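You operate a simulated robot arm through the tools that you are given. There is no shell and no other tool.

You are at the controls of a simulated two-armed robot. One attempt, no reset.

JOB
Clear the seal press, then press the purple housing's seal home.
Fine: the teal housing goes to the done tray; leave the purple one in the press, slide in.

Only the result counts: the job must be done as asked and must still hold three seconds after the hand-in. Knocking over, shifting, dropping, spilling or breaking anything else fails it. A push-on lid holds only when it is set on centred and level and pressed home; a screw cap is set on level and turned clockwise until tight.

ROBOT AND FRAMES
Two 7-joint arms with fingered hands on one trunk that stands fixed in place. Base frame: the origin is at the foot of the trunk, x ahead of it, y to its left, z up. Units: m, degrees, N and s.
The left shoulder is at [0.073, 0.157, 1.134], the right one opposite. With the tool pointing down near the work surface each hand reaches from about 0.44 to 0.86 m from the base axis, measured 20 degrees to its own side. Payload 4 kg a hand.
Tool frame (each hand has its own): the origin (TCP) lies between the finger pads and is the grasp point; the fingertips stand 0.03 m ahead of it; z points along the fingers, y is the line along which they close. The gripper opens to 0.104 m; its body begins 0.035 m behind the TCP. The gripper is a hand of 3 fingers: y runs from the thumb to the fingers, the wrist lies at [-0.015, -0.104, -0.178] in the tool frame, and closing takes about 1.5 s.
Orientation is told as [roll, pitch, yaw] about the base's x, y, z axes, in that order, counted from this pose: with the fingers straight down and the wrist toward the robot, the tool's x, y and z point along [0, 1, 0], [1, 0, 0] and [0, 0, -1] of the base frame.

CONTROLS
- The arms move only by the tool servo_tool. It takes "left_series", "right_series" or both (then of equal length, played together; a hand with none holds still); each is a list of rows, each an object (a shift or turn left out is 0, a gripper value left out holds the last) with "slide": the shift along the tool's x, y, z in units of 500 mm (1.0 is 500 mm), a list of three; "delta_rot": the turn, a rotation vector about the tool's x, y, z in units of 45 degrees (1.0 is 45 degrees), a list of three. In form: [{"slide": [x, y, z], "delta_rot": [rx, ry, rz]}, ...]. A call has 1 to 20 rows; each row is the pose to reach, as a shift and turn from the pose commanded when the call began, along the tool's axes at that moment. "left_grip" and "right_grip" are, for a hand that has rows, the opening in per cent of the stroke, from 0 (shut) to 100 (fully open), set as the call begins (left out, the last holds). A call with a number of a shift or a turn outside -1 to 1 is refused whole. A row lasts 0.2 s, in which the tool goes at most 0.05 m and 8.6 degrees; a call with a longer step from one row to the next is refused whole, and so is a gripper value outside its range. A pose out of reach is approached as far as the arm can. The call stops where the force on the tool passes 50 N (or 10 N more than at its start, if that is more) or the arm is blocked; 0.2 s more then pass. The fingers move at their own pace (about 0.153 m/s each) and stop on an object; they squeeze with about 30 N. The grip force told is the motor's: it shows also when the fingers shut on nothing. Time passes only in rows, and 0.2 s behind the last, so rows that repeat a pose let the fingers close. The reply holds the time, the measured pose of the TCP, the force on the tool along the base axes, the opening and the grip force, in the units named above and with some noise, with the torque about the TCP (base axes, N m) and any sound that the robot's microphone picked up.
- Cameras (640 x 400 px; columns grow to the right, rows downward): "scene" is now at [0.144, 0.0212, 1.3799]; the picture's right is [0.22, -0.98, 0.00], its down [-0.41, -0.09, -0.91] and it looks along [0.88, 0.20, -0.42] (base axes); focal length 342 px, centre (320, 200). "left" rides on the left gripper at [-0.064, -0.094, -0.117] in its tool frame; the picture's right is [-0.72, -0.33, 0.61], its down [0.64, -0.65, 0.40] and it looks along [0.27, 0.68, 0.68] (tool axes); focal length 238 px, centre (320, 200). "right" rides on the right gripper at [0.064, -0.094, -0.117] in its tool frame; the picture's right is [-0.72, 0.33, -0.61], its down [-0.64, -0.65, 0.40] and it looks along [-0.27, 0.68, 0.68] (tool axes); focal length 238 px, centre (320, 200).
- grab_frame(camera): a new picture of that camera. No time passes.
- move_column(by): slides the trunk up (or, below 0, down) by that many m; the arms and the scene camera ride with it, the base frame stays. It gives what a move gives, with no picture.
- finger_targets(index, middle, thumb_bend, thumb_turn, hand): sets how far each is bent, from 0 (flat) to 100 (curled in); at 30 the hand is open as for a grip, at 70 the pads meet at the TCP. One left out holds its place. A second passes; each finger stops where it meets its share of the squeeze, and holds until it gets a number again. A gripper value or a shape takes the hand back. It gives what a move gives, with no picture; readings hold the bend of each and the force on the fingers (four entries, about 0 where the hand has none), thumb and palm. thumb_turn goes from beside the hand (0) to across from the fingers (100), as for a grip.
- grasp_type(shape, hand): the hand has 3 fingers and takes this shape, open, in about a second: jaw (thumb against the fingers, like two jaws); tri (thumb and two fingers); tip (a fingertip pinch); poke (one finger out to press); point (the index stretched); flat (the hand flat); cup (the hand cupped); fist (a fist). The gripper value then closes the fingers along that shape, each until it touches; the sizes above hold for jaw. It gives what a move gives, with no picture.
- pan_tilt(pan, tilt): turns the head with the scene camera to pan (to the left, within 86 degrees either way) and tilt (down, from -29 to 69), counted from straight ahead of the robot. It gives what a move gives.
- pixel_to_xyz(camera, pixels): for up to 12 pixels [column, row] of the newest picture of that camera ("zoom" is the newest enlarged one), the place [x, y, z] in the base frame of the surface seen there, good to about 0.002 m. No time passes.
- enlarge(camera, box): a new picture of the part [left, top, right, bottom] of that camera's present view, enlarged. No time passes.
- hand_in(): hands the job in; it is judged then, once.

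Open the grippers and draw the arms clear of the work before you hand the job in, unless the task says otherwise.

The tools are called after "Emit:" by a JSON object that holds its "api" and its "payload". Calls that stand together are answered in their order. servo_tool: Moves the arms, as the interface text tells. Its arguments: {"type":"object","properties":{"left_series":{"type":"array","items":{"type":"object","properties":{"slide":{"type":"array","items":{"type":"number"}},"delta_rot":{"type":"array","items":{"type":"number"}}}}},"left_grip":{"type":"number"},"right_series":{"type":"array","items":{"type":"object","properties":{"slide":{"type":"array","items":{"type":"number"}},"delta_rot":{"type":"array","items":{"type":"number"}}}}},"right_grip":{"type":"number"}},"required":[]} The other tools are called the same way: move_column (by) moves the trunk up or down; grasp_type (shape, hand) gives the hand a shape; finger_targets (index, middle, thumb_bend, thumb_turn, hand) moves the fingers one by one; pan_tilt (pan, tilt) turns the head that bears the scene camera; grab_frame (camera) takes a picture; pixel_to_xyz (camera, pixels) gives the place of the surface under pixels of a picture; enlarge (camera, box) takes an enlarged picture of a part of a camera's view; hand_in () hands the job in.

At the start:

```text
clock: 0.0
left_tcp_pos: [0.4548, 0.4093, 1.1195]
left_tcp_rot: [-0.2, 0.1, 0.0]
left_ft_force: [-0.3, -0.1, 0.5]
left_ft_torque: [0.01, 0.0, 0.0]
left_opening: 0.1036
left_grip_force: 0.1
left_shape: jaw
left_bend: [30.0, 30.0, 30.0, 98.0]
left_finger forces: [0.0, 0.1, 0.1, 0.0, 0.0, 0.1]
right_tcp_pos: [0.5222, -0.0331, 1.2155]
right_tcp_rot: [-0.1, 0.2, 0.1]
right_ft_force: [0.0, -0.6, -0.5]
right_ft_torque: [0.01, 0.02, -0.02]
right_opening: 0.1036
right_grip_force: 0.1
right_shape: jaw
right_bend: [30.0, 30.0, 30.0, 98.0]
right_finger forces: [0.0, 0.0, 0.0, 0.0, 0.1, 0.1]
trunk travel left (down, up): [-0.55, 0.39]
head pan, tilt (commanded): [12.5, 24.9]
```

scene: 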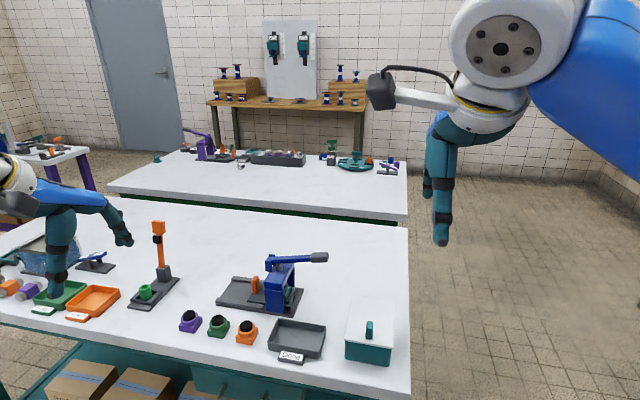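
right: 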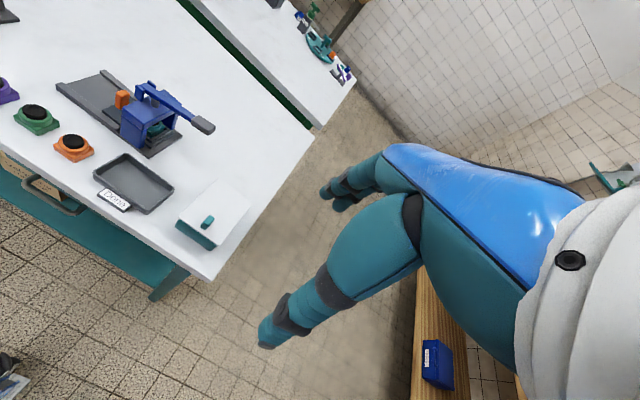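
left: 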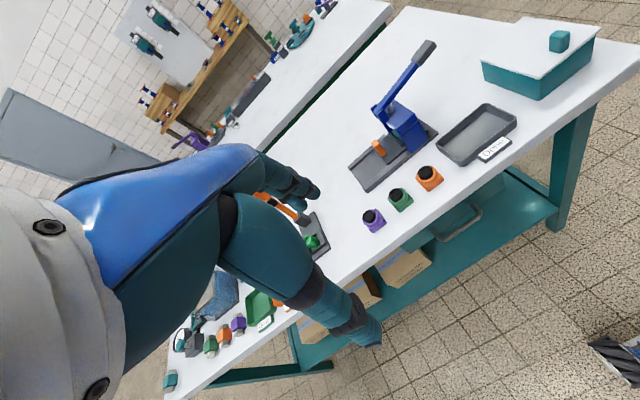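

The scene shows a blue lever press around pixel (275,285), housings at (190,320), (218,325), (247,330) and a done tray at (297,338). I enlarge the press area to see the details.

Emit:
{"api": "enlarge", "payload": {"camera": "scene", "box": [170, 230, 350, 370]}}

Emit:
{"api": "enlarge", "payload": {"camera": "right", "box": [0, 50, 240, 230]}}

Emit:
{"api": "enlarge", "payload": {"camera": "left", "box": [320, 20, 540, 240]}}

```text
2.86 times, centred on (260, 300) of scene
```

zoom: 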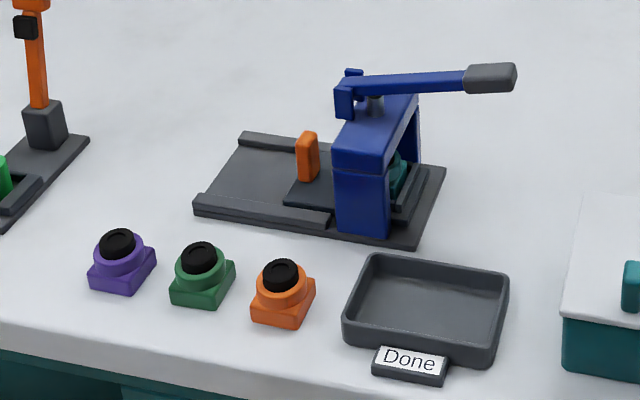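

```text
2.22 times, centred on (120, 140) of right
```

zoom: 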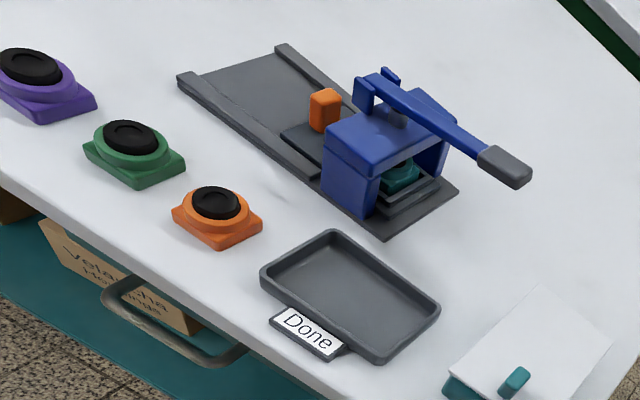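

```text
1.82 times, centred on (430, 130) of left
```

zoom: 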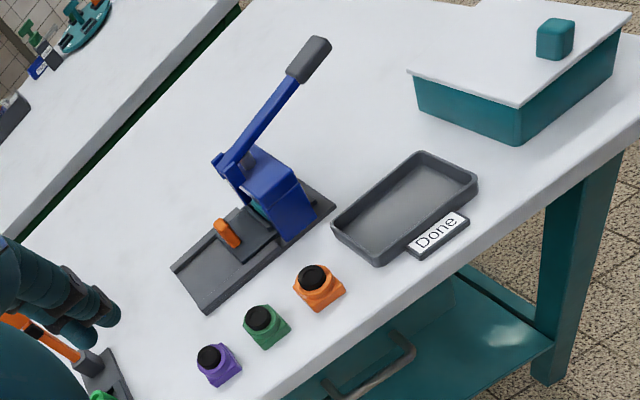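

The press slides along rails with an orange handle, and a teal housing sits on the slide under the arch. I measure key points of the press, housings and tray.

Emit:
{"api": "enlarge", "payload": {"camera": "scene", "box": [170, 230, 350, 370]}}

Emit:
{"api": "pixel_to_xyz", "payload": {"camera": "zoom", "pixels": [[117, 240], [103, 276], [150, 260], [199, 252], [281, 273], [308, 138], [308, 170], [300, 200], [240, 170], [260, 215], [345, 150], [490, 78]]}}

Emit:
{"api": "pixel_to_xyz", "payload": {"camera": "zoom", "pixels": [[430, 305], [375, 258], [505, 275], [348, 335], [490, 360], [345, 97], [400, 88], [376, 105], [400, 175], [428, 200], [365, 205], [600, 250]]}}

```text
2.86 times, centred on (260, 300) of scene
```

zoom: 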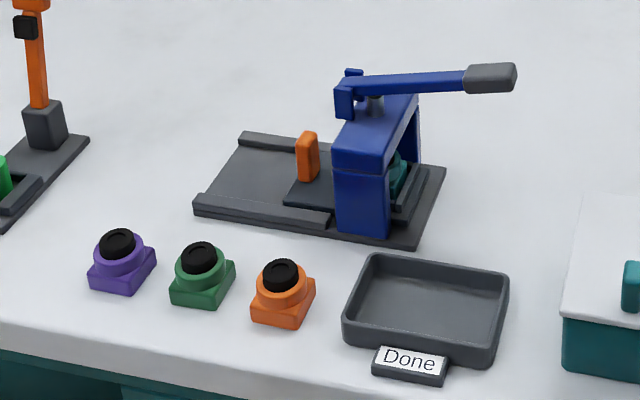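

```text
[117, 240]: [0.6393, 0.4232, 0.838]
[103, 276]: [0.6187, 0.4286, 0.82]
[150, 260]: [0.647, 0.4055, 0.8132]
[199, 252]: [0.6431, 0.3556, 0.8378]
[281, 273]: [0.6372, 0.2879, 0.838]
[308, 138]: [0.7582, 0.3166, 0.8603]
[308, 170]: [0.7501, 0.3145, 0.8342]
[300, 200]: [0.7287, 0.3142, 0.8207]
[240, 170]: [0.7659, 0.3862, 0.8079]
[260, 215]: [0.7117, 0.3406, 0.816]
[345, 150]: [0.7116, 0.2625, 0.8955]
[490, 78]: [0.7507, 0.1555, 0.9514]
```

```text
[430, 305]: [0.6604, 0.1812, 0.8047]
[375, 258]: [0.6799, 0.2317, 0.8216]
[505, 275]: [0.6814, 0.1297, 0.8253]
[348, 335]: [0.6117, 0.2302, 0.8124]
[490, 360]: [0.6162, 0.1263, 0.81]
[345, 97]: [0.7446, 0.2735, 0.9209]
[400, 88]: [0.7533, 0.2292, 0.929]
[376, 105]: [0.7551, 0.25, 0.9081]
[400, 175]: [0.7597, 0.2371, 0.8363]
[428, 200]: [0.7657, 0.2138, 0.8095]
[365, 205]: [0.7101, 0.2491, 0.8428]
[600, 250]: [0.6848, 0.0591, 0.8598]
```

Table features are consistent: seal tops at z≈0.838, arch top ≈0.895, lever handle at (0.75,0.155,0.95). I zoom tighter on the press and on the purple housing to get detailed geometry.

Emit:
{"api": "enlarge", "payload": {"camera": "scene", "box": [215, 245, 305, 315]}}

Emit:
{"api": "pixel_to_xyz", "payload": {"camera": "zoom", "pixels": [[220, 140], [265, 140], [240, 105], [250, 180], [290, 160], [180, 195], [300, 210], [60, 165], [150, 60], [50, 215], [420, 200], [280, 230]]}}

Emit:
{"api": "enlarge", "payload": {"camera": "scene", "box": [170, 295, 270, 355]}}

Emit:
{"api": "pixel_to_xyz", "payload": {"camera": "zoom", "pixels": [[125, 90], [125, 130], [50, 150], [60, 200], [140, 235], [220, 160], [210, 195], [90, 140], [180, 120], [130, 160], [155, 80], [100, 110]]}}

```text
5.71 times, centred on (260, 280) of scene
```

zoom: 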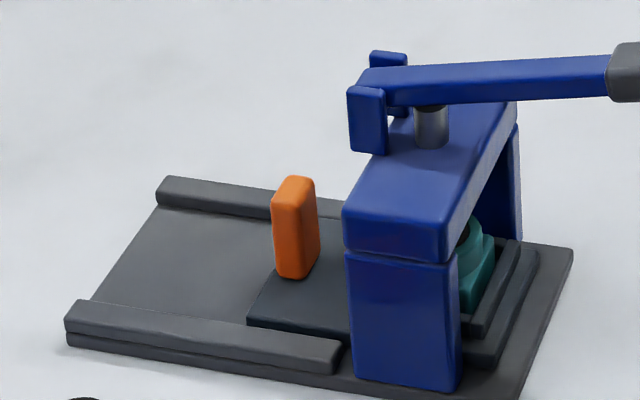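

```text
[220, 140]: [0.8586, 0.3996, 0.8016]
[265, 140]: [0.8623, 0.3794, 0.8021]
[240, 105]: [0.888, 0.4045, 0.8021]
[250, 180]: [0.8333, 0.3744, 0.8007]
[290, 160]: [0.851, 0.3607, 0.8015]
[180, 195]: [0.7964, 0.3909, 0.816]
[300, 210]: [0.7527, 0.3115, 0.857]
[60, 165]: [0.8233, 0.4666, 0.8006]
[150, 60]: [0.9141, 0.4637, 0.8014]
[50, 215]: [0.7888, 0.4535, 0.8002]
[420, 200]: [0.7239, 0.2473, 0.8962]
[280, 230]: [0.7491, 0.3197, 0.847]
```

```text
6.40 times, centred on (220, 325) of scene
```

zoom: 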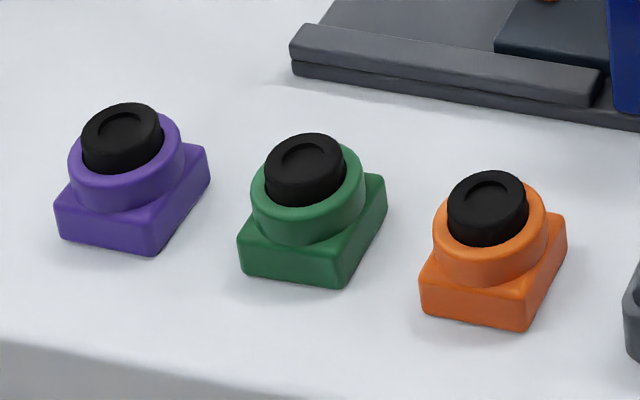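

```text
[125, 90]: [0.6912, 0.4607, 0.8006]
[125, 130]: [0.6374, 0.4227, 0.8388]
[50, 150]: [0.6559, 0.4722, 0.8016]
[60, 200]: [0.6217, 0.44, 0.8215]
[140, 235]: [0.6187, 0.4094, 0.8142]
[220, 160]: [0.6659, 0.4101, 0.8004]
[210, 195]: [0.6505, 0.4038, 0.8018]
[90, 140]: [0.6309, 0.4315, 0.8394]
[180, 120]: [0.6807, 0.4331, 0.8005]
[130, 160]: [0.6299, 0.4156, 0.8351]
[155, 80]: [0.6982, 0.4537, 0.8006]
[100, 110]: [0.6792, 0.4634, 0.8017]
```

The purple housing is near (0.637,0.422) with a proud, loose black seal; the slide is under the arch with handle at about (0.752,0.315). I move the left hand to bring its camera closer to the press, and shift the right hand aside.

Emit:
{"api": "servo_tool", "payload": {"left_series": [{"slide": [-0.04, 0.04, 0.03]}, {"slide": [-0.08, 0.08, 0.06]}, {"slide": [-0.12, 0.12, 0.09]}, {"slide": [-0.16, 0.16, 0.12]}, {"slide": [-0.2, 0.2, 0.15]}, {"slide": [-0.24, 0.24, 0.18]}, {"slide": [-0.28, 0.28, 0.21]}, {"slide": [-0.32, 0.33, 0.24]}, {"slide": [-0.32, 0.33, 0.24]}], "right_series": [{"slide": [-0.04, 0, 0]}, {"slide": [-0.08, 0, 0]}, {"slide": [-0.12, 0, 0]}, {"slide": [-0.16, 0, 0]}, {"slide": [-0.2, 0, 0]}, {"slide": [-0.24, 0, 0]}, {"slide": [-0.28, 0, 0]}, {"slide": [-0.32, 0, 0]}, {"slide": [-0.32, 0, 0]}]}}

Emit:
{"api": "grab_frame", "payload": {"camera": "left"}}

Emit:
{"api": "grab_frame", "payload": {"camera": "scene"}}

```text
clock: 2.0
left_tcp_pos: [0.6186, 0.247, 1.0012]
left_tcp_rot: [0.0, 0.0, 0.1]
left_ft_force: [0.6, 0.0, -0.4]
left_ft_torque: [0.03, 0.0, 0.02]
left_opening: 0.1036
left_grip_force: 0.0
left_shape: jaw
left_bend: [30.0, 30.0, 30.0, 98.0]
left_finger forces: [0.1, 0.0, 0.0, 0.0, 0.1, 0.0]
right_tcp_pos: [0.5208, -0.1966, 1.2164]
right_tcp_rot: [0.0, 0.1, 0.1]
right_ft_force: [-0.1, -0.5, 0.1]
right_ft_torque: [0.0, -0.05, -0.02]
right_opening: 0.1035
right_grip_force: 0.0
right_shape: jaw
right_bend: [30.0, 30.0, 30.0, 98.0]
right_finger forces: [0.0, 0.0, 0.0, 0.0, 0.1, 0.0]
trunk travel left (down, up): [-0.55, 0.39]
head pan, tilt (commanded): [12.5, 24.9]
```

```text
taken
```

left: 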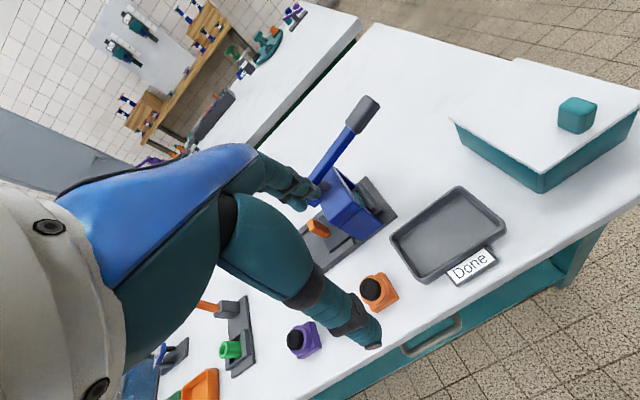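

```text
taken
```

scene: 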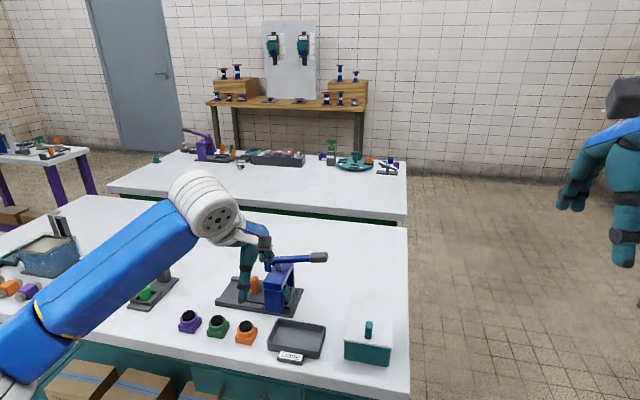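

The left hand is now above the press's near side and the arm blocks little of the scene view. I enlarge the press again and query its corners, slide and handle faces.

Emit:
{"api": "enlarge", "payload": {"camera": "scene", "box": [215, 245, 305, 315]}}

Emit:
{"api": "pixel_to_xyz", "payload": {"camera": "zoom", "pixels": [[75, 310], [165, 185], [330, 350], [330, 205], [570, 252], [455, 250], [348, 240], [370, 70], [385, 55], [620, 70], [435, 130], [505, 110]]}}

Emit:
{"api": "enlarge", "payload": {"camera": "left", "box": [270, 80, 430, 280]}}

```text
5.71 times, centred on (260, 280) of scene
```

zoom: 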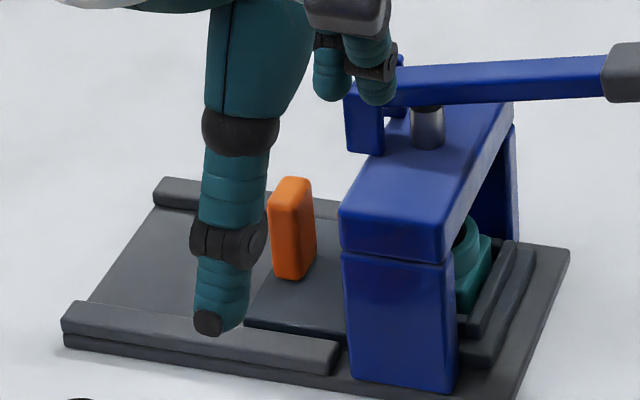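

```text
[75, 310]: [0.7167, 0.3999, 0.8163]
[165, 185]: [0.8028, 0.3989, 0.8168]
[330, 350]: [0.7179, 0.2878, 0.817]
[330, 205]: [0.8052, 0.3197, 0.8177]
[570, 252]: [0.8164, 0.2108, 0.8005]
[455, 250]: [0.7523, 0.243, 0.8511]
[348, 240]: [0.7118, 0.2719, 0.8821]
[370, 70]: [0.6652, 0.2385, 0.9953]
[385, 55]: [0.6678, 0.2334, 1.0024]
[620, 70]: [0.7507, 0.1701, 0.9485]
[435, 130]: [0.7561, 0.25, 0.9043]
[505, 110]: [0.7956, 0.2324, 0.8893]
```

```text
2.00 times, centred on (350, 180) of left
```

zoom: 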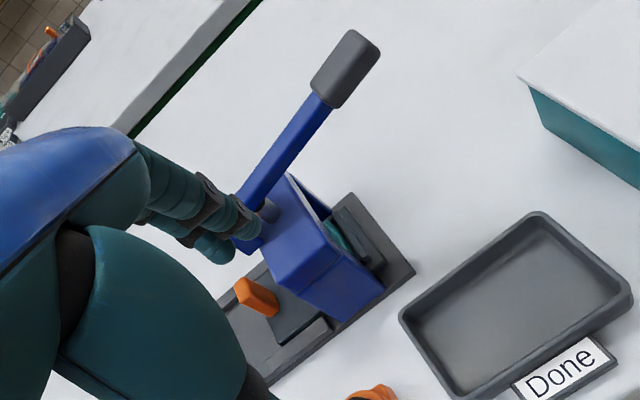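

The press is aligned with y: handle centre ≈(0.758,0.315), rails top 0.817, arch front face y≈0.275. I move the left hand first in +y, then over the handle at z≈0.97 with a reduced opening.

Emit:
{"api": "servo_tool", "payload": {"left_series": [{"slide": [0.07, 0, 0]}, {"slide": [0.142, 0, 0]}, {"slide": [0.142, 0.07, 0]}, {"slide": [0.142, 0.14, 0]}, {"slide": [0.142, 0.21, 0.02]}, {"slide": [0.142, 0.279, 0.06]}, {"slide": [0.142, 0.279, 0.06]}], "left_grip": 65}}

Emit:
{"api": "enlarge", "payload": {"camera": "scene", "box": [200, 210, 320, 315]}}

Emit:
{"api": "grab_frame", "payload": {"camera": "left"}}

```text
clock: 3.6
left_tcp_pos: [0.7581, 0.3185, 0.9708]
left_tcp_rot: [0.1, -0.1, 0.0]
left_ft_force: [-0.4, 0.3, 0.0]
left_ft_torque: [-0.01, 0.0, -0.04]
left_opening: 0.0678
left_grip_force: 0.1
left_shape: jaw
left_bend: [28.0, 39.0, 62.0, 100.0]
left_finger forces: [0.0, 0.0, 0.1, 0.1, 0.0, 0.1]
right_tcp_pos: [0.5203, -0.195, 1.2163]
right_tcp_rot: [0.0, 0.0, 0.1]
right_ft_force: [-0.3, -0.2, 0.1]
right_ft_torque: [-0.02, -0.02, 0.02]
right_opening: 0.104
right_grip_force: 0.1
right_shape: jaw
right_bend: [30.0, 30.0, 30.0, 98.0]
right_finger forces: [0.0, 0.1, 0.1, 0.0, 0.0, 0.0]
trunk travel left (down, up): [-0.55, 0.39]
head pan, tilt (commanded): [12.5, 24.9]
```

```text
3.81 times, centred on (260, 262) of scene
```

zoom: 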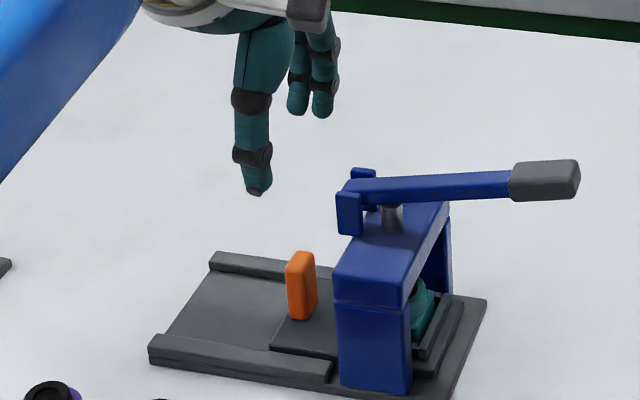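

```text
taken
```

left: 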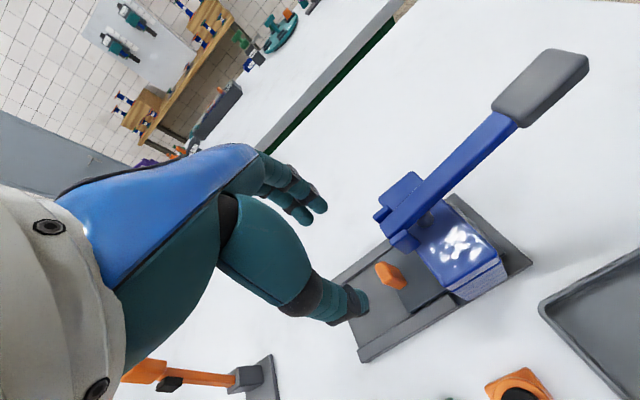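

The hand is above the handle, with thumb tip at (257,190) and finger tips at (297,112),(322,115) in the zoom. I measure where those tips actually stand to align the descent.

Emit:
{"api": "pixel_to_xyz", "payload": {"camera": "zoom", "pixels": [[257, 188], [243, 185], [268, 180], [297, 110], [322, 113], [290, 90], [335, 95], [300, 265], [300, 300], [310, 300], [292, 262], [316, 270]]}}

Emit:
{"api": "enlarge", "payload": {"camera": "left", "box": [220, 140, 420, 380]}}

```text
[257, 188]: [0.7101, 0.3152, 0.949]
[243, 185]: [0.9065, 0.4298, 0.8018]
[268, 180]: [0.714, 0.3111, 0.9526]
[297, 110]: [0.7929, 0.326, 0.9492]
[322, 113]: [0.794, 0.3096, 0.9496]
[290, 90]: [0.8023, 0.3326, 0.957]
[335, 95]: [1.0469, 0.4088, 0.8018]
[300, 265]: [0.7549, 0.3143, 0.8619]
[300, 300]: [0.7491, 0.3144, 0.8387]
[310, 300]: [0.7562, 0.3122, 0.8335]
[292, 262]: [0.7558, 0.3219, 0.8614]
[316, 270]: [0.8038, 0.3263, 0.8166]
```

```text
1.67 times, centred on (320, 260) of left
```

zoom: 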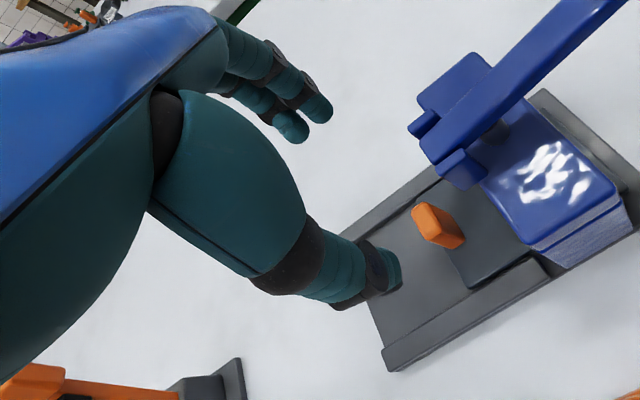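

Thumb and fingertips straddle the handle (handle x≈0.749–0.767, y≈0.307–0.323, top z 0.862) well. I descend 0.114 m with open fingers.

Emit:
{"api": "servo_tool", "payload": {"left_series": [{"slide": [0, 0, 0.06]}, {"slide": [0, 0, 0.12]}, {"slide": [0, 0, 0.17]}, {"slide": [0, 0, 0.21]}, {"slide": [0, 0, 0.228]}, {"slide": [0, 0, 0.228]}]}}

Emit:
{"api": "enlarge", "payload": {"camera": "scene", "box": [200, 210, 320, 315]}}

```text
clock: 5.0
left_tcp_pos: [0.759, 0.3176, 0.8567]
left_tcp_rot: [0.1, 0.0, 0.0]
left_ft_force: [-0.4, 0.1, 0.1]
left_ft_torque: [0.0, -0.03, 0.0]
left_opening: 0.0682
left_grip_force: 0.1
left_shape: jaw
left_bend: [28.0, 39.0, 62.0, 100.0]
left_finger forces: [0.0, 0.0, 0.0, 0.0, 0.0, 0.0]
right_tcp_pos: [0.5208, -0.1944, 1.2164]
right_tcp_rot: [0.1, 0.0, 0.1]
right_ft_force: [1.4, -0.5, -0.1]
right_ft_torque: [-0.04, -0.01, 0.03]
right_opening: 0.1036
right_grip_force: 0.1
right_shape: jaw
right_bend: [30.0, 30.0, 30.0, 98.0]
right_finger forces: [0.0, 0.0, 0.1, 0.0, 0.0, 0.0]
trunk travel left (down, up): [-0.55, 0.39]
head pan, tilt (commanded): [12.5, 24.9]
```

```text
3.81 times, centred on (260, 262) of scene
```

zoom: 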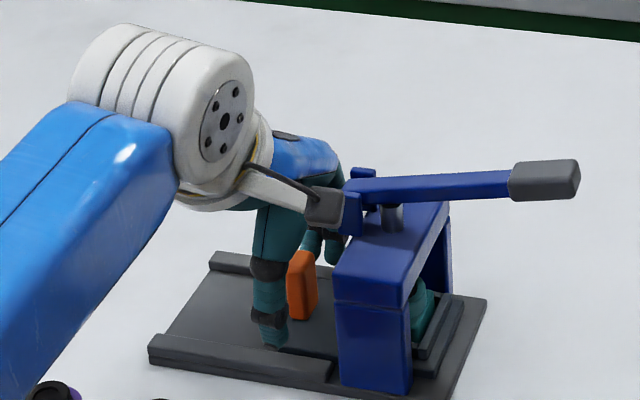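

The fingers straddle the handle with no contact force. I close the left gripper on the handle by holding the pose.

Emit:
{"api": "servo_tool", "payload": {"left_series": [{"slide": [0, 0, 0]}, {"slide": [0, 0, 0]}, {"slide": [0, 0, 0]}, {"slide": [0, 0, 0]}, {"slide": [0, 0, 0]}, {"slide": [0, 0, 0]}, {"slide": [0, 0, 0]}], "left_grip": 0}}

Emit:
{"api": "enlarge", "payload": {"camera": "scene", "box": [200, 210, 320, 315]}}

```text
clock: 6.6
left_tcp_pos: [0.7589, 0.3204, 0.8571]
left_tcp_rot: [0.0, 0.0, 0.1]
left_ft_force: [-3.4, 2.0, -3.1]
left_ft_torque: [0.01, 0.11, 0.09]
left_opening: 0.0153
left_grip_force: 30.0
left_shape: jaw
left_bend: [73.0, 72.0, 74.0, 100.0]
left_finger forces: [19.5, 6.8, 0.0, 0.0, 28.1, 0.0]
right_tcp_pos: [0.5205, -0.1933, 1.2169]
right_tcp_rot: [0.0, 0.0, 0.1]
right_ft_force: [-0.4, 0.1, -0.1]
right_ft_torque: [0.01, 0.0, 0.0]
right_opening: 0.1037
right_grip_force: 0.0
right_shape: jaw
right_bend: [30.0, 30.0, 30.0, 98.0]
right_finger forces: [0.1, 0.0, 0.0, 0.0, 0.1, 0.0]
trunk travel left (down, up): [-0.55, 0.39]
head pan, tilt (commanded): [12.5, 24.9]
```

```text
3.81 times, centred on (260, 262) of scene
```

zoom: 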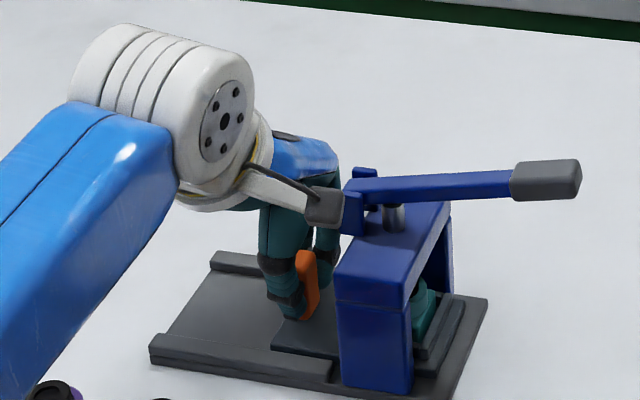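

The handle is gripped (opening 0.015, 30 N). I pull the slide out gently along +y, 0.06 m first.

Emit:
{"api": "servo_tool", "payload": {"left_series": [{"slide": [0.015, 0, 0]}, {"slide": [0.03, 0, 0]}, {"slide": [0.045, 0, 0]}, {"slide": [0.06, 0, 0]}, {"slide": [0.075, 0, 0]}, {"slide": [0.09, 0, 0]}, {"slide": [0.105, 0, 0]}, {"slide": [0.12, 0, 0]}, {"slide": [0.12, 0, 0]}]}}

Emit:
{"api": "enlarge", "payload": {"camera": "scene", "box": [200, 210, 320, 315]}}

```text
clock: 8.6
left_tcp_pos: [0.7581, 0.3793, 0.8563]
left_tcp_rot: [-0.1, 0.0, 0.2]
left_ft_force: [-5.8, -0.3, -6.0]
left_ft_torque: [-0.03, 0.13, 0.09]
left_opening: 0.0149
left_grip_force: 30.4
left_shape: jaw
left_bend: [73.0, 73.0, 74.0, 100.0]
left_finger forces: [18.8, 5.2, 0.0, 0.1, 27.8, 0.0]
right_tcp_pos: [0.5209, -0.1943, 1.217]
right_tcp_rot: [0.1, 0.1, 0.1]
right_ft_force: [0.3, 0.4, 0.2]
right_ft_torque: [0.03, 0.01, 0.03]
right_opening: 0.1036
right_grip_force: 0.0
right_shape: jaw
right_bend: [30.0, 30.0, 30.0, 98.0]
right_finger forces: [0.1, 0.1, 0.0, 0.0, 0.0, 0.0]
trunk travel left (down, up): [-0.55, 0.39]
head pan, tilt (commanded): [12.5, 24.9]
```

```text
3.81 times, centred on (260, 262) of scene
```

zoom: 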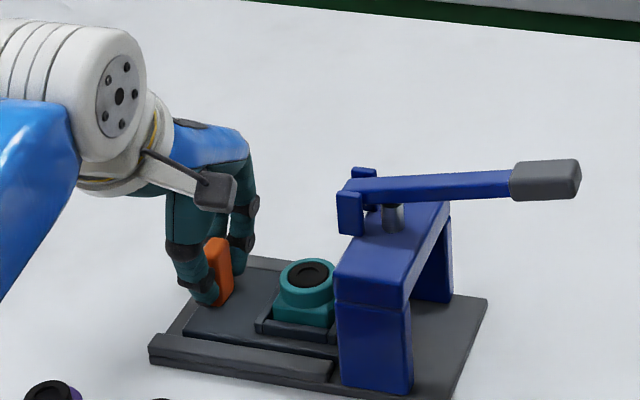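

The slide follows freely; the teal housing with its seal is emerging at zoom (305,285). I continue pulling another 0.04 m, watching for an end stop.

Emit:
{"api": "servo_tool", "payload": {"left_series": [{"slide": [0.01, 0, 0]}, {"slide": [0.02, 0, 0]}, {"slide": [0.03, 0, 0]}, {"slide": [0.04, 0, 0]}, {"slide": [0.05, 0, 0]}, {"slide": [0.06, 0, 0]}, {"slide": [0.07, 0, 0]}, {"slide": [0.08, 0, 0]}, {"slide": [0.08, 0, 0]}]}}

Emit:
{"api": "enlarge", "payload": {"camera": "scene", "box": [200, 210, 320, 315]}}

```text
clock: 10.6
left_tcp_pos: [0.7585, 0.4167, 0.8575]
left_tcp_rot: [0.0, 0.1, 0.0]
left_ft_force: [-8.9, -9.7, -6.7]
left_ft_torque: [-0.17, 0.2, -0.01]
left_opening: 0.0142
left_grip_force: 30.3
left_shape: jaw
left_bend: [73.0, 73.0, 74.0, 100.0]
left_finger forces: [17.7, 2.0, 0.1, 0.0, 28.3, 0.0]
right_tcp_pos: [0.5209, -0.1979, 1.2162]
right_tcp_rot: [0.1, 0.0, 0.2]
right_ft_force: [0.2, 0.1, -0.3]
right_ft_torque: [0.01, -0.01, 0.0]
right_opening: 0.1038
right_grip_force: 0.0
right_shape: jaw
right_bend: [30.0, 30.0, 30.0, 98.0]
right_finger forces: [0.1, 0.0, 0.0, 0.0, 0.0, 0.0]
trunk travel left (down, up): [-0.55, 0.39]
head pan, tilt (commanded): [12.5, 24.9]
```

```text
3.81 times, centred on (260, 262) of scene
```

zoom: 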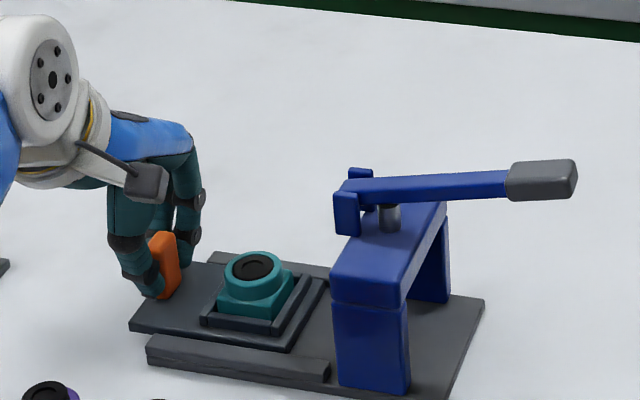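

The slide seems to have reached its stop (−9.7 N in y) and the press image shifted ~3 zoom px, so I relax the pull by 5 mm and check the press position.

Emit:
{"api": "servo_tool", "payload": {"left_series": [{"slide": [-0.005, 0, 0]}, {"slide": [-0.01, 0, 0]}, {"slide": [-0.01, 0, 0]}]}}

Emit:
{"api": "enlarge", "payload": {"camera": "scene", "box": [215, 245, 305, 315]}}

Emit:
{"api": "pixel_to_xyz", "payload": {"camera": "zoom", "pixels": [[75, 310], [165, 185], [320, 350], [565, 256], [348, 240], [620, 70], [435, 130], [110, 200], [130, 210], [150, 190], [200, 220], [140, 225]]}}

```text
clock: 11.4
left_tcp_pos: [0.7579, 0.4159, 0.8569]
left_tcp_rot: [0.1, 0.1, 0.1]
left_ft_force: [-7.8, -1.2, -4.7]
left_ft_torque: [-0.01, 0.16, 0.05]
left_opening: 0.0141
left_grip_force: 29.5
left_shape: jaw
left_bend: [73.0, 73.0, 74.0, 100.0]
left_finger forces: [18.8, 5.3, 0.1, 0.0, 27.8, 0.0]
right_tcp_pos: [0.5206, -0.1936, 1.2165]
right_tcp_rot: [0.0, 0.0, 0.2]
right_ft_force: [-0.2, -0.4, -0.6]
right_ft_torque: [-0.01, 0.0, 0.03]
right_opening: 0.1037
right_grip_force: 0.0
right_shape: jaw
right_bend: [30.0, 30.0, 30.0, 98.0]
right_finger forces: [0.1, 0.0, 0.0, 0.0, 0.0, 0.0]
trunk travel left (down, up): [-0.55, 0.39]
head pan, tilt (commanded): [12.5, 24.9]
```

```text
5.71 times, centred on (260, 280) of scene
```

zoom: 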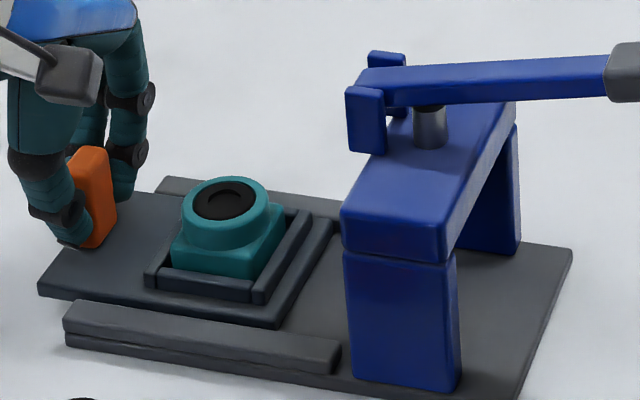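

```text
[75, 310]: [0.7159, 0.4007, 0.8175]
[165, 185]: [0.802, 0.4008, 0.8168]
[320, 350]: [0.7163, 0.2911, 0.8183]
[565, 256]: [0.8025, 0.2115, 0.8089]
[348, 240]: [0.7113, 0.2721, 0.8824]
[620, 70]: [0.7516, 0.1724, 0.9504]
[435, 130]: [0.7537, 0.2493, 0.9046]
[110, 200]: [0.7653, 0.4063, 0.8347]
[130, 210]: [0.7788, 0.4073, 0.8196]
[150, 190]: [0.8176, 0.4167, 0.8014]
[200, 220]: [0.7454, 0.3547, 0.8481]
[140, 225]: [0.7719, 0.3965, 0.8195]
```

The press itself is back at the same pixels (camera sway only), and the slide is out with the teal housing at about (0.757,0.345). I release the handle and rise straight up.

Emit:
{"api": "servo_tool", "payload": {"left_series": [{"slide": [0, 0, 0]}, {"slide": [0, 0, 0]}, {"slide": [0, 0, 0]}, {"slide": [0, 0, 0]}, {"slide": [0, 0, 0]}], "left_grip": 65}}

Emit:
{"api": "servo_tool", "payload": {"left_series": [{"slide": [0, 0, -0.04]}, {"slide": [0, 0, -0.1]}, {"slide": [0, 0, -0.17]}, {"slide": [0, 0, -0.24]}, {"slide": [0, 0, -0.24]}]}}

Emit:
{"api": "enlarge", "payload": {"camera": "scene", "box": [215, 245, 305, 315]}}

Emit:
{"api": "pixel_to_xyz", "payload": {"camera": "zoom", "pixels": [[225, 200], [225, 178], [185, 205], [268, 205], [225, 240], [175, 250], [255, 270], [280, 235], [160, 270], [200, 285], [240, 300], [95, 190]]}}

```text
clock: 12.6
left_tcp_pos: [0.7587, 0.4137, 0.8561]
left_tcp_rot: [0.0, 0.0, 0.0]
left_ft_force: [-0.4, 0.3, 0.3]
left_ft_torque: [0.01, 0.01, 0.02]
left_opening: 0.0671
left_grip_force: 0.0
left_shape: jaw
left_bend: [28.0, 39.0, 62.0, 100.0]
left_finger forces: [0.1, 0.0, 0.1, 0.1, 0.1, 0.0]
right_tcp_pos: [0.5216, -0.1953, 1.2171]
right_tcp_rot: [-0.1, 0.0, 0.1]
right_ft_force: [-0.3, 0.8, 0.3]
right_ft_torque: [-0.01, -0.04, 0.02]
right_opening: 0.1034
right_grip_force: 0.1
right_shape: jaw
right_bend: [30.0, 30.0, 30.0, 98.0]
right_finger forces: [0.0, 0.0, 0.0, 0.0, 0.0, 0.0]
trunk travel left (down, up): [-0.55, 0.39]
head pan, tilt (commanded): [12.5, 24.9]
```

```text
clock: 13.8
left_tcp_pos: [0.7575, 0.4142, 0.978]
left_tcp_rot: [-0.1, 0.1, 0.1]
left_ft_force: [-1.3, -0.4, -0.6]
left_ft_torque: [-0.02, -0.01, -0.01]
left_opening: 0.0672
left_grip_force: 0.1
left_shape: jaw
left_bend: [28.0, 39.0, 62.0, 100.0]
left_finger forces: [0.0, 0.0, 0.0, 0.0, 0.0, 0.1]
right_tcp_pos: [0.5207, -0.1946, 1.2156]
right_tcp_rot: [0.1, 0.1, 0.1]
right_ft_force: [0.6, 0.1, 0.0]
right_ft_torque: [0.02, -0.01, 0.02]
right_opening: 0.1037
right_grip_force: 0.0
right_shape: jaw
right_bend: [30.0, 30.0, 30.0, 98.0]
right_finger forces: [0.1, 0.1, 0.0, 0.1, 0.0, 0.0]
trunk travel left (down, up): [-0.55, 0.39]
head pan, tilt (commanded): [12.5, 24.9]
```

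```text
5.71 times, centred on (260, 280) of scene
```

zoom: 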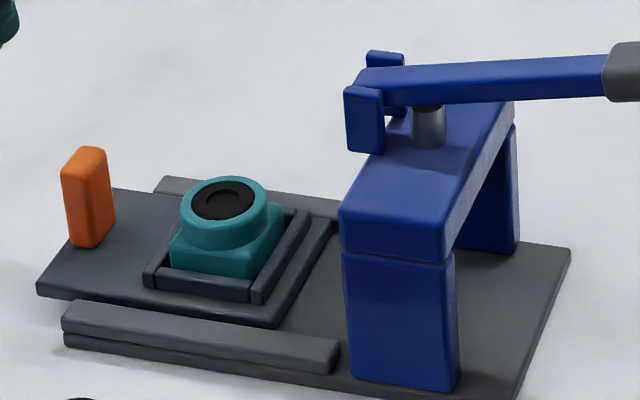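

```text
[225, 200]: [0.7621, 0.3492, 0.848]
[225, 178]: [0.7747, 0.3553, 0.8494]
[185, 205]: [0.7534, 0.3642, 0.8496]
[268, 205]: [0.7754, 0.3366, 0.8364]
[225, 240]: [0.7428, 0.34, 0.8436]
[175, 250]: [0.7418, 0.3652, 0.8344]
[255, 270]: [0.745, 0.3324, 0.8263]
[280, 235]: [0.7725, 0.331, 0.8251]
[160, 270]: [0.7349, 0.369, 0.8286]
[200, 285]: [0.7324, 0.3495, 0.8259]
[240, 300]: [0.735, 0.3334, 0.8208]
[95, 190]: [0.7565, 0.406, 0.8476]
```

Teal housing collar centre is ≈(0.759,0.348), block top ≈0.836, nest rim ≈0.8285. Before grasping, I measure the Done tray interior and the purple housing's base edges.

Emit:
{"api": "enlarge", "payload": {"camera": "scene", "box": [255, 305, 345, 375]}}

Emit:
{"api": "pixel_to_xyz", "payload": {"camera": "zoom", "pixels": [[170, 105], [470, 140], [110, 260], [440, 320], [280, 200], [170, 92], [480, 125], [90, 250], [430, 340], [180, 225], [420, 250], [300, 120]]}}

Emit:
{"api": "enlarge", "payload": {"camera": "scene", "box": [170, 295, 220, 340]}}

Emit:
{"api": "pixel_to_xyz", "payload": {"camera": "zoom", "pixels": [[250, 170], [250, 210], [165, 270], [330, 255], [300, 380], [130, 330], [400, 250], [200, 190], [300, 170], [250, 110], [250, 290], [240, 250]]}}

```text
5.71 times, centred on (300, 340) of scene
```

zoom: 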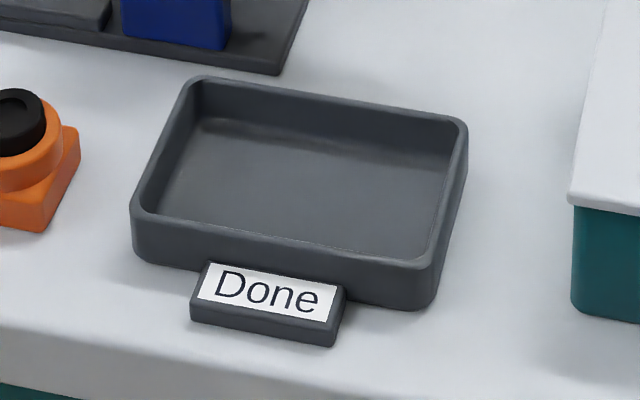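

```text
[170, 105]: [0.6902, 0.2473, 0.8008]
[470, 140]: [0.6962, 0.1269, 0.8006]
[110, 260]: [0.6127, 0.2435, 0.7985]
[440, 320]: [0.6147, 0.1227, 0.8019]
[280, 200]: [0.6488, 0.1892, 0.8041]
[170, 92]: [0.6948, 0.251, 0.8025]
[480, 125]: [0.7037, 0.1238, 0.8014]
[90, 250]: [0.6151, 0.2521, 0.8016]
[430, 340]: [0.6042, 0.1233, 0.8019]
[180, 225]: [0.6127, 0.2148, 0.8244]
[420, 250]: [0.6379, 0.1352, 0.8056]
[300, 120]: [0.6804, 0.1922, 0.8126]
```

```text
8.89 times, centred on (195, 318) of scene
```

zoom: 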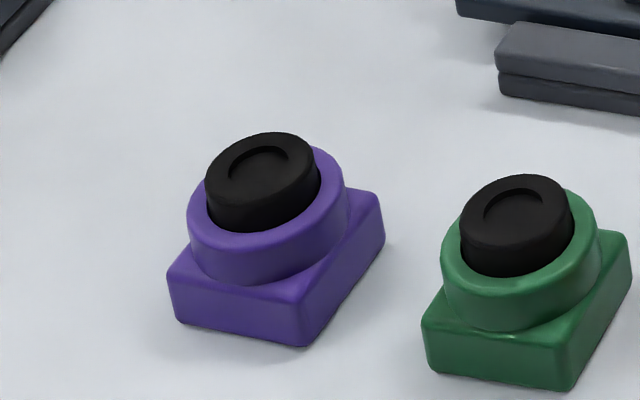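

```text
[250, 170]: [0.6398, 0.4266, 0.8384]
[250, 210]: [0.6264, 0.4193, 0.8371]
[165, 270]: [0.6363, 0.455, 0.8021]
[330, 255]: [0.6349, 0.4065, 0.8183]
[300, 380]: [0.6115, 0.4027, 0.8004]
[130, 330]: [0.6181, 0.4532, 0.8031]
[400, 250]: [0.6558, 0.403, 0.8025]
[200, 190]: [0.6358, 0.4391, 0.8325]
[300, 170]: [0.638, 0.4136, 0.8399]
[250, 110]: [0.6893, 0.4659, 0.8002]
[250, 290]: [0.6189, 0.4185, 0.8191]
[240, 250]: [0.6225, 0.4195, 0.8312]
```

The tray interior is about x 0.62–0.68, y 0.13–0.23, floor 0.804, so I'll place with the hand yawed −90°. Now I move above the teal housing at (0.759,0.348).

Emit:
{"api": "servo_tool", "payload": {"left_series": [{"slide": [-0.066, 0.002, 0]}, {"slide": [-0.132, 0.003, 0]}, {"slide": [-0.132, 0.003, 0.08]}, {"slide": [-0.132, 0.003, 0.14]}, {"slide": [-0.132, 0.003, 0.14]}]}}

Emit:
{"api": "enlarge", "payload": {"camera": "scene", "box": [215, 235, 305, 305]}}

Emit:
{"api": "enlarge", "payload": {"camera": "left", "box": [240, 160, 440, 340]}}

```text
clock: 15.0
left_tcp_pos: [0.7606, 0.3477, 0.9066]
left_tcp_rot: [0.0, -0.1, 0.1]
left_ft_force: [0.5, 0.7, 0.6]
left_ft_torque: [0.01, 0.03, 0.0]
left_opening: 0.067
left_grip_force: 0.1
left_shape: jaw
left_bend: [28.0, 39.0, 62.0, 100.0]
left_finger forces: [0.1, 0.0, 0.0, 0.0, 0.1, 0.0]
right_tcp_pos: [0.521, -0.1958, 1.2165]
right_tcp_rot: [0.0, -0.1, 0.1]
right_ft_force: [0.1, 0.6, -0.8]
right_ft_torque: [0.0, 0.0, -0.01]
right_opening: 0.1034
right_grip_force: 0.1
right_shape: jaw
right_bend: [30.0, 30.0, 30.0, 98.0]
right_finger forces: [0.1, 0.0, 0.0, 0.0, 0.0, 0.0]
trunk travel left (down, up): [-0.55, 0.39]
head pan, tilt (commanded): [12.5, 24.9]
```

```text
5.71 times, centred on (260, 270) of scene
```

zoom: 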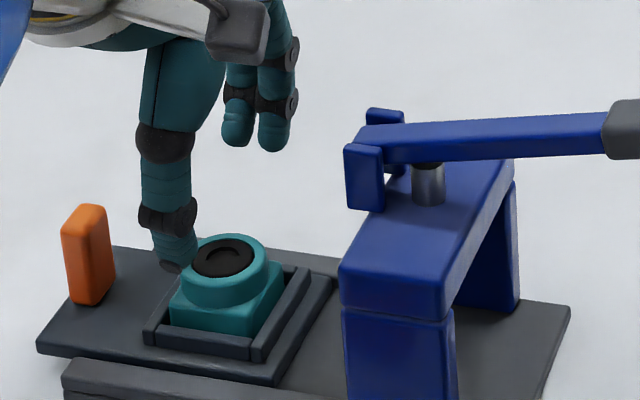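

```text
2.22 times, centred on (340, 250) of left
```

zoom: 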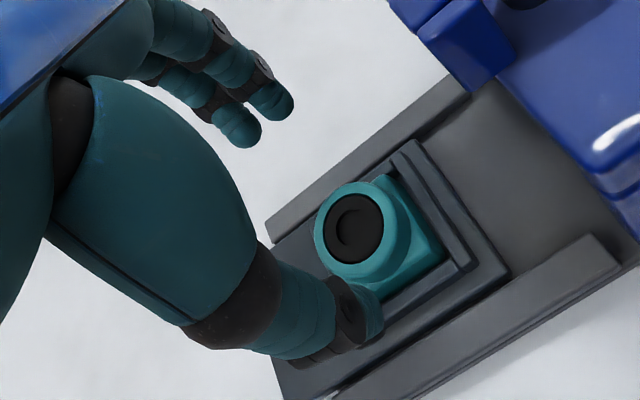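

The hand is centred above the teal housing, with thumb and fingers on its −x/+x sides. I descend to TCP z≈0.859 keeping fingertips above the nest rim.

Emit:
{"api": "servo_tool", "payload": {"left_series": [{"slide": [0, -0.002, 0.04]}, {"slide": [0, -0.002, 0.07]}, {"slide": [0, -0.002, 0.094]}, {"slide": [0, -0.002, 0.094]}]}}

Emit:
{"api": "enlarge", "payload": {"camera": "left", "box": [240, 160, 440, 340]}}

Emit:
{"api": "enlarge", "payload": {"camera": "scene", "box": [215, 235, 305, 305]}}

```text
clock: 16.0
left_tcp_pos: [0.7593, 0.349, 0.8582]
left_tcp_rot: [0.0, 0.0, 0.0]
left_ft_force: [-0.3, 0.1, -0.2]
left_ft_torque: [-0.01, 0.0, 0.0]
left_opening: 0.0673
left_grip_force: 0.2
left_shape: jaw
left_bend: [28.0, 39.0, 62.0, 100.0]
left_finger forces: [0.0, 0.1, 0.1, 0.0, 0.0, 0.0]
right_tcp_pos: [0.5198, -0.1951, 1.2159]
right_tcp_rot: [0.0, 0.1, 0.1]
right_ft_force: [1.1, -0.7, 0.2]
right_ft_torque: [-0.02, -0.01, 0.01]
right_opening: 0.1035
right_grip_force: 0.0
right_shape: jaw
right_bend: [30.0, 30.0, 30.0, 98.0]
right_finger forces: [0.0, 0.1, 0.1, 0.0, 0.1, 0.0]
trunk travel left (down, up): [-0.55, 0.39]
head pan, tilt (commanded): [12.5, 24.9]
```

```text
2.22 times, centred on (340, 250) of left
```

zoom: 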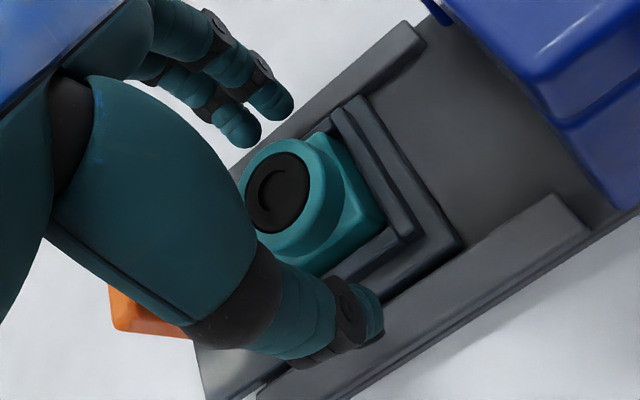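

```text
5.71 times, centred on (260, 270) of scene
```

zoom: 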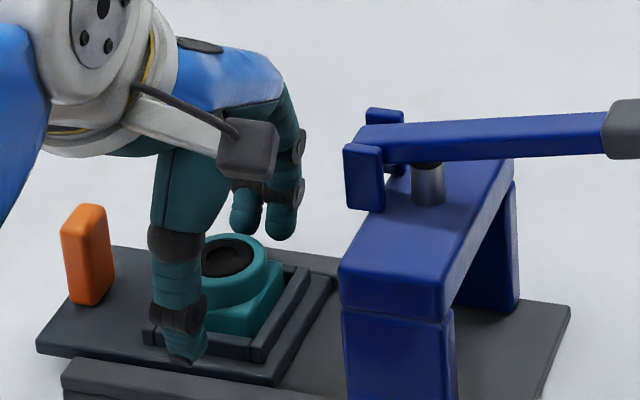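

Thumb and fingers flank the teal block squarely with no contact forces. I close the gripper on it.

Emit:
{"api": "servo_tool", "payload": {"left_series": [{"slide": [0, 0, 0]}, {"slide": [0, 0, 0]}, {"slide": [0, 0, 0]}, {"slide": [0, 0, 0]}, {"slide": [0, 0, 0]}, {"slide": [0, 0, 0]}, {"slide": [0, 0, 0]}], "left_grip": 0}}

Emit:
{"api": "enlarge", "payload": {"camera": "left", "box": [240, 160, 440, 340]}}

Emit:
{"api": "enlarge", "payload": {"camera": "scene", "box": [215, 235, 305, 305]}}

```text
clock: 17.6
left_tcp_pos: [0.7585, 0.3477, 0.8605]
left_tcp_rot: [0.0, -0.1, 0.0]
left_ft_force: [-0.4, -0.7, 2.8]
left_ft_torque: [0.0, 0.01, 0.02]
left_opening: 0.0317
left_grip_force: 29.8
left_shape: jaw
left_bend: [74.0, 53.0, 74.0, 100.0]
left_finger forces: [16.6, 8.5, 0.1, 0.0, 25.6, 0.1]
right_tcp_pos: [0.5203, -0.196, 1.2162]
right_tcp_rot: [0.0, -0.1, 0.2]
right_ft_force: [0.1, -0.1, 0.4]
right_ft_torque: [0.0, 0.01, -0.02]
right_opening: 0.1033
right_grip_force: 0.1
right_shape: jaw
right_bend: [30.0, 30.0, 30.0, 98.0]
right_finger forces: [0.1, 0.1, 0.1, 0.0, 0.0, 0.0]
trunk travel left (down, up): [-0.55, 0.39]
head pan, tilt (commanded): [12.5, 24.9]
```

```text
2.22 times, centred on (340, 250) of left
```

zoom: 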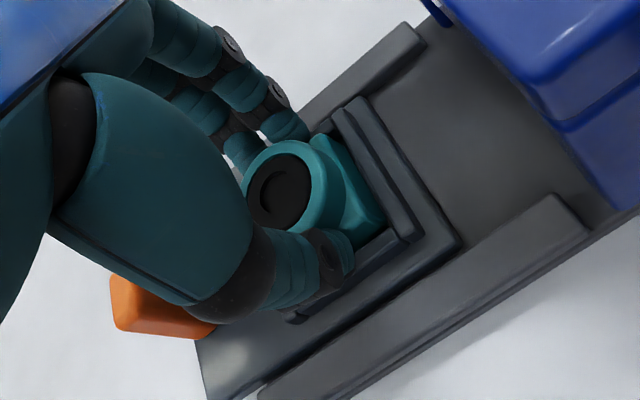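

```text
5.71 times, centred on (260, 270) of scene
```

zoom: 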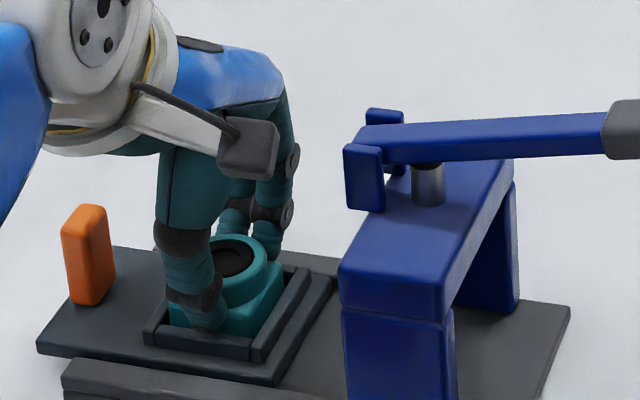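

The grip reads ~30 N with the object held. I lift slowly 30 mm and check the housing comes out level.

Emit:
{"api": "servo_tool", "payload": {"left_series": [{"slide": [0, 0, -0.01]}, {"slide": [0, 0, -0.02]}, {"slide": [0, 0, -0.03]}, {"slide": [0, 0, -0.045]}, {"slide": [0, 0, -0.06]}, {"slide": [0, 0, -0.06]}]}}

Emit:
{"api": "enlarge", "payload": {"camera": "left", "box": [240, 160, 440, 340]}}

Emit:
{"api": "enlarge", "payload": {"camera": "scene", "box": [215, 225, 305, 295]}}

```text
clock: 19.0
left_tcp_pos: [0.7597, 0.3485, 0.8887]
left_tcp_rot: [0.0, 0.0, -0.1]
left_ft_force: [-0.7, 0.3, -1.9]
left_ft_torque: [-0.02, -0.02, 0.02]
left_opening: 0.0302
left_grip_force: 29.9
left_shape: jaw
left_bend: [74.0, 54.0, 74.0, 100.0]
left_finger forces: [22.0, 11.4, 0.0, 0.0, 22.7, 0.0]
right_tcp_pos: [0.5216, -0.1952, 1.2165]
right_tcp_rot: [0.0, 0.0, 0.1]
right_ft_force: [0.1, -0.2, -0.7]
right_ft_torque: [-0.01, 0.0, -0.02]
right_opening: 0.1035
right_grip_force: 0.1
right_shape: jaw
right_bend: [30.0, 30.0, 30.0, 98.0]
right_finger forces: [0.0, 0.1, 0.1, 0.0, 0.1, 0.0]
trunk travel left (down, up): [-0.55, 0.39]
head pan, tilt (commanded): [12.5, 24.9]
```

```text
2.22 times, centred on (340, 250) of left
```

zoom: 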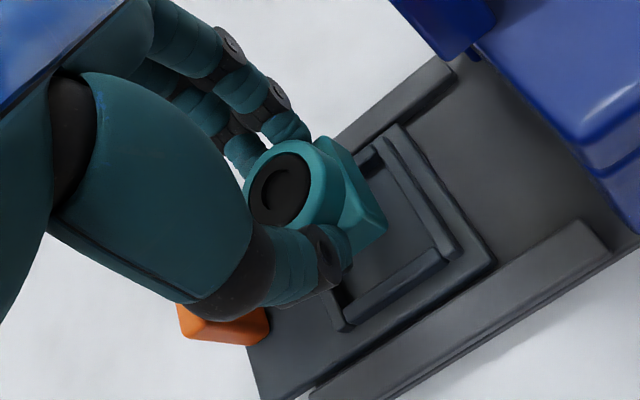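

```text
5.71 times, centred on (260, 260) of scene
```

zoom: 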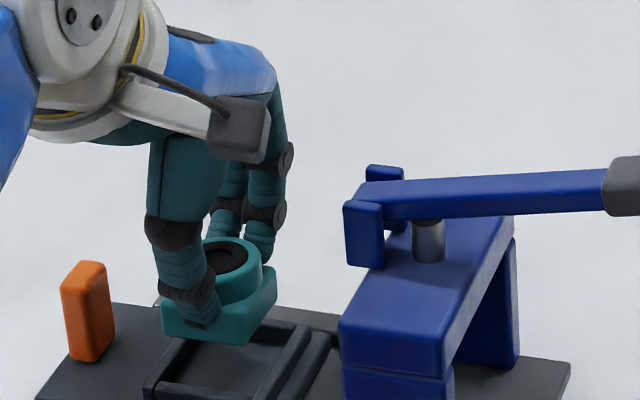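

The teal housing is out of the nest, held level, and the nest is empty. I raise it to z≈1.0 and carry it back in x, then over the tray.

Emit:
{"api": "servo_tool", "payload": {"left_series": [{"slide": [0, 0, -0.06]}, {"slide": [0, 0, -0.14]}, {"slide": [0, 0, -0.22]}, {"slide": [0, -0.07, -0.22]}, {"slide": [0, -0.14, -0.22]}, {"slide": [0, -0.218, -0.22]}, {"slide": [-0.08, -0.218, -0.22]}, {"slide": [-0.16, -0.218, -0.22]}, {"slide": [-0.24, -0.218, -0.22]}, {"slide": [-0.3, -0.218, -0.22]}, {"slide": [-0.337, -0.218, -0.22]}, {"slide": [-0.337, -0.218, -0.22]}]}}

Emit:
{"api": "grab_frame", "payload": {"camera": "scene"}}

```text
clock: 21.6
left_tcp_pos: [0.6511, 0.1782, 1.001]
left_tcp_rot: [-0.1, 0.0, 0.0]
left_ft_force: [-0.8, -0.1, -1.3]
left_ft_torque: [0.0, 0.02, 0.02]
left_opening: 0.0302
left_grip_force: 29.9
left_shape: jaw
left_bend: [74.0, 54.0, 74.0, 100.0]
left_finger forces: [21.4, 9.0, 0.0, 0.0, 22.2, 0.0]
right_tcp_pos: [0.5197, -0.1953, 1.2149]
right_tcp_rot: [0.0, 0.0, 0.1]
right_ft_force: [0.2, 0.3, 1.6]
right_ft_torque: [0.0, 0.01, 0.01]
right_opening: 0.1037
right_grip_force: 0.1
right_shape: jaw
right_bend: [30.0, 30.0, 30.0, 98.0]
right_finger forces: [0.0, 0.1, 0.0, 0.0, 0.1, 0.0]
trunk travel left (down, up): [-0.55, 0.39]
head pan, tilt (commanded): [12.5, 24.9]
```

```text
taken
```

scene: 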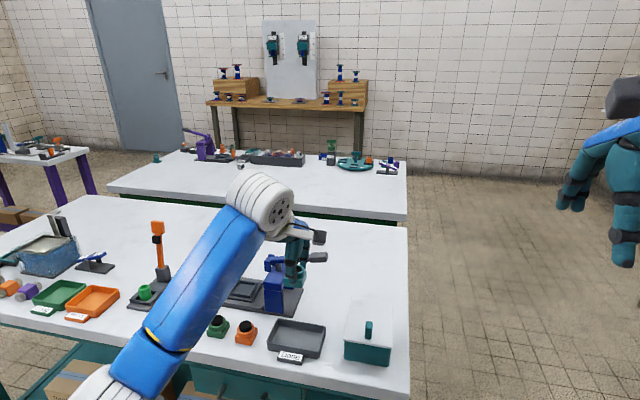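

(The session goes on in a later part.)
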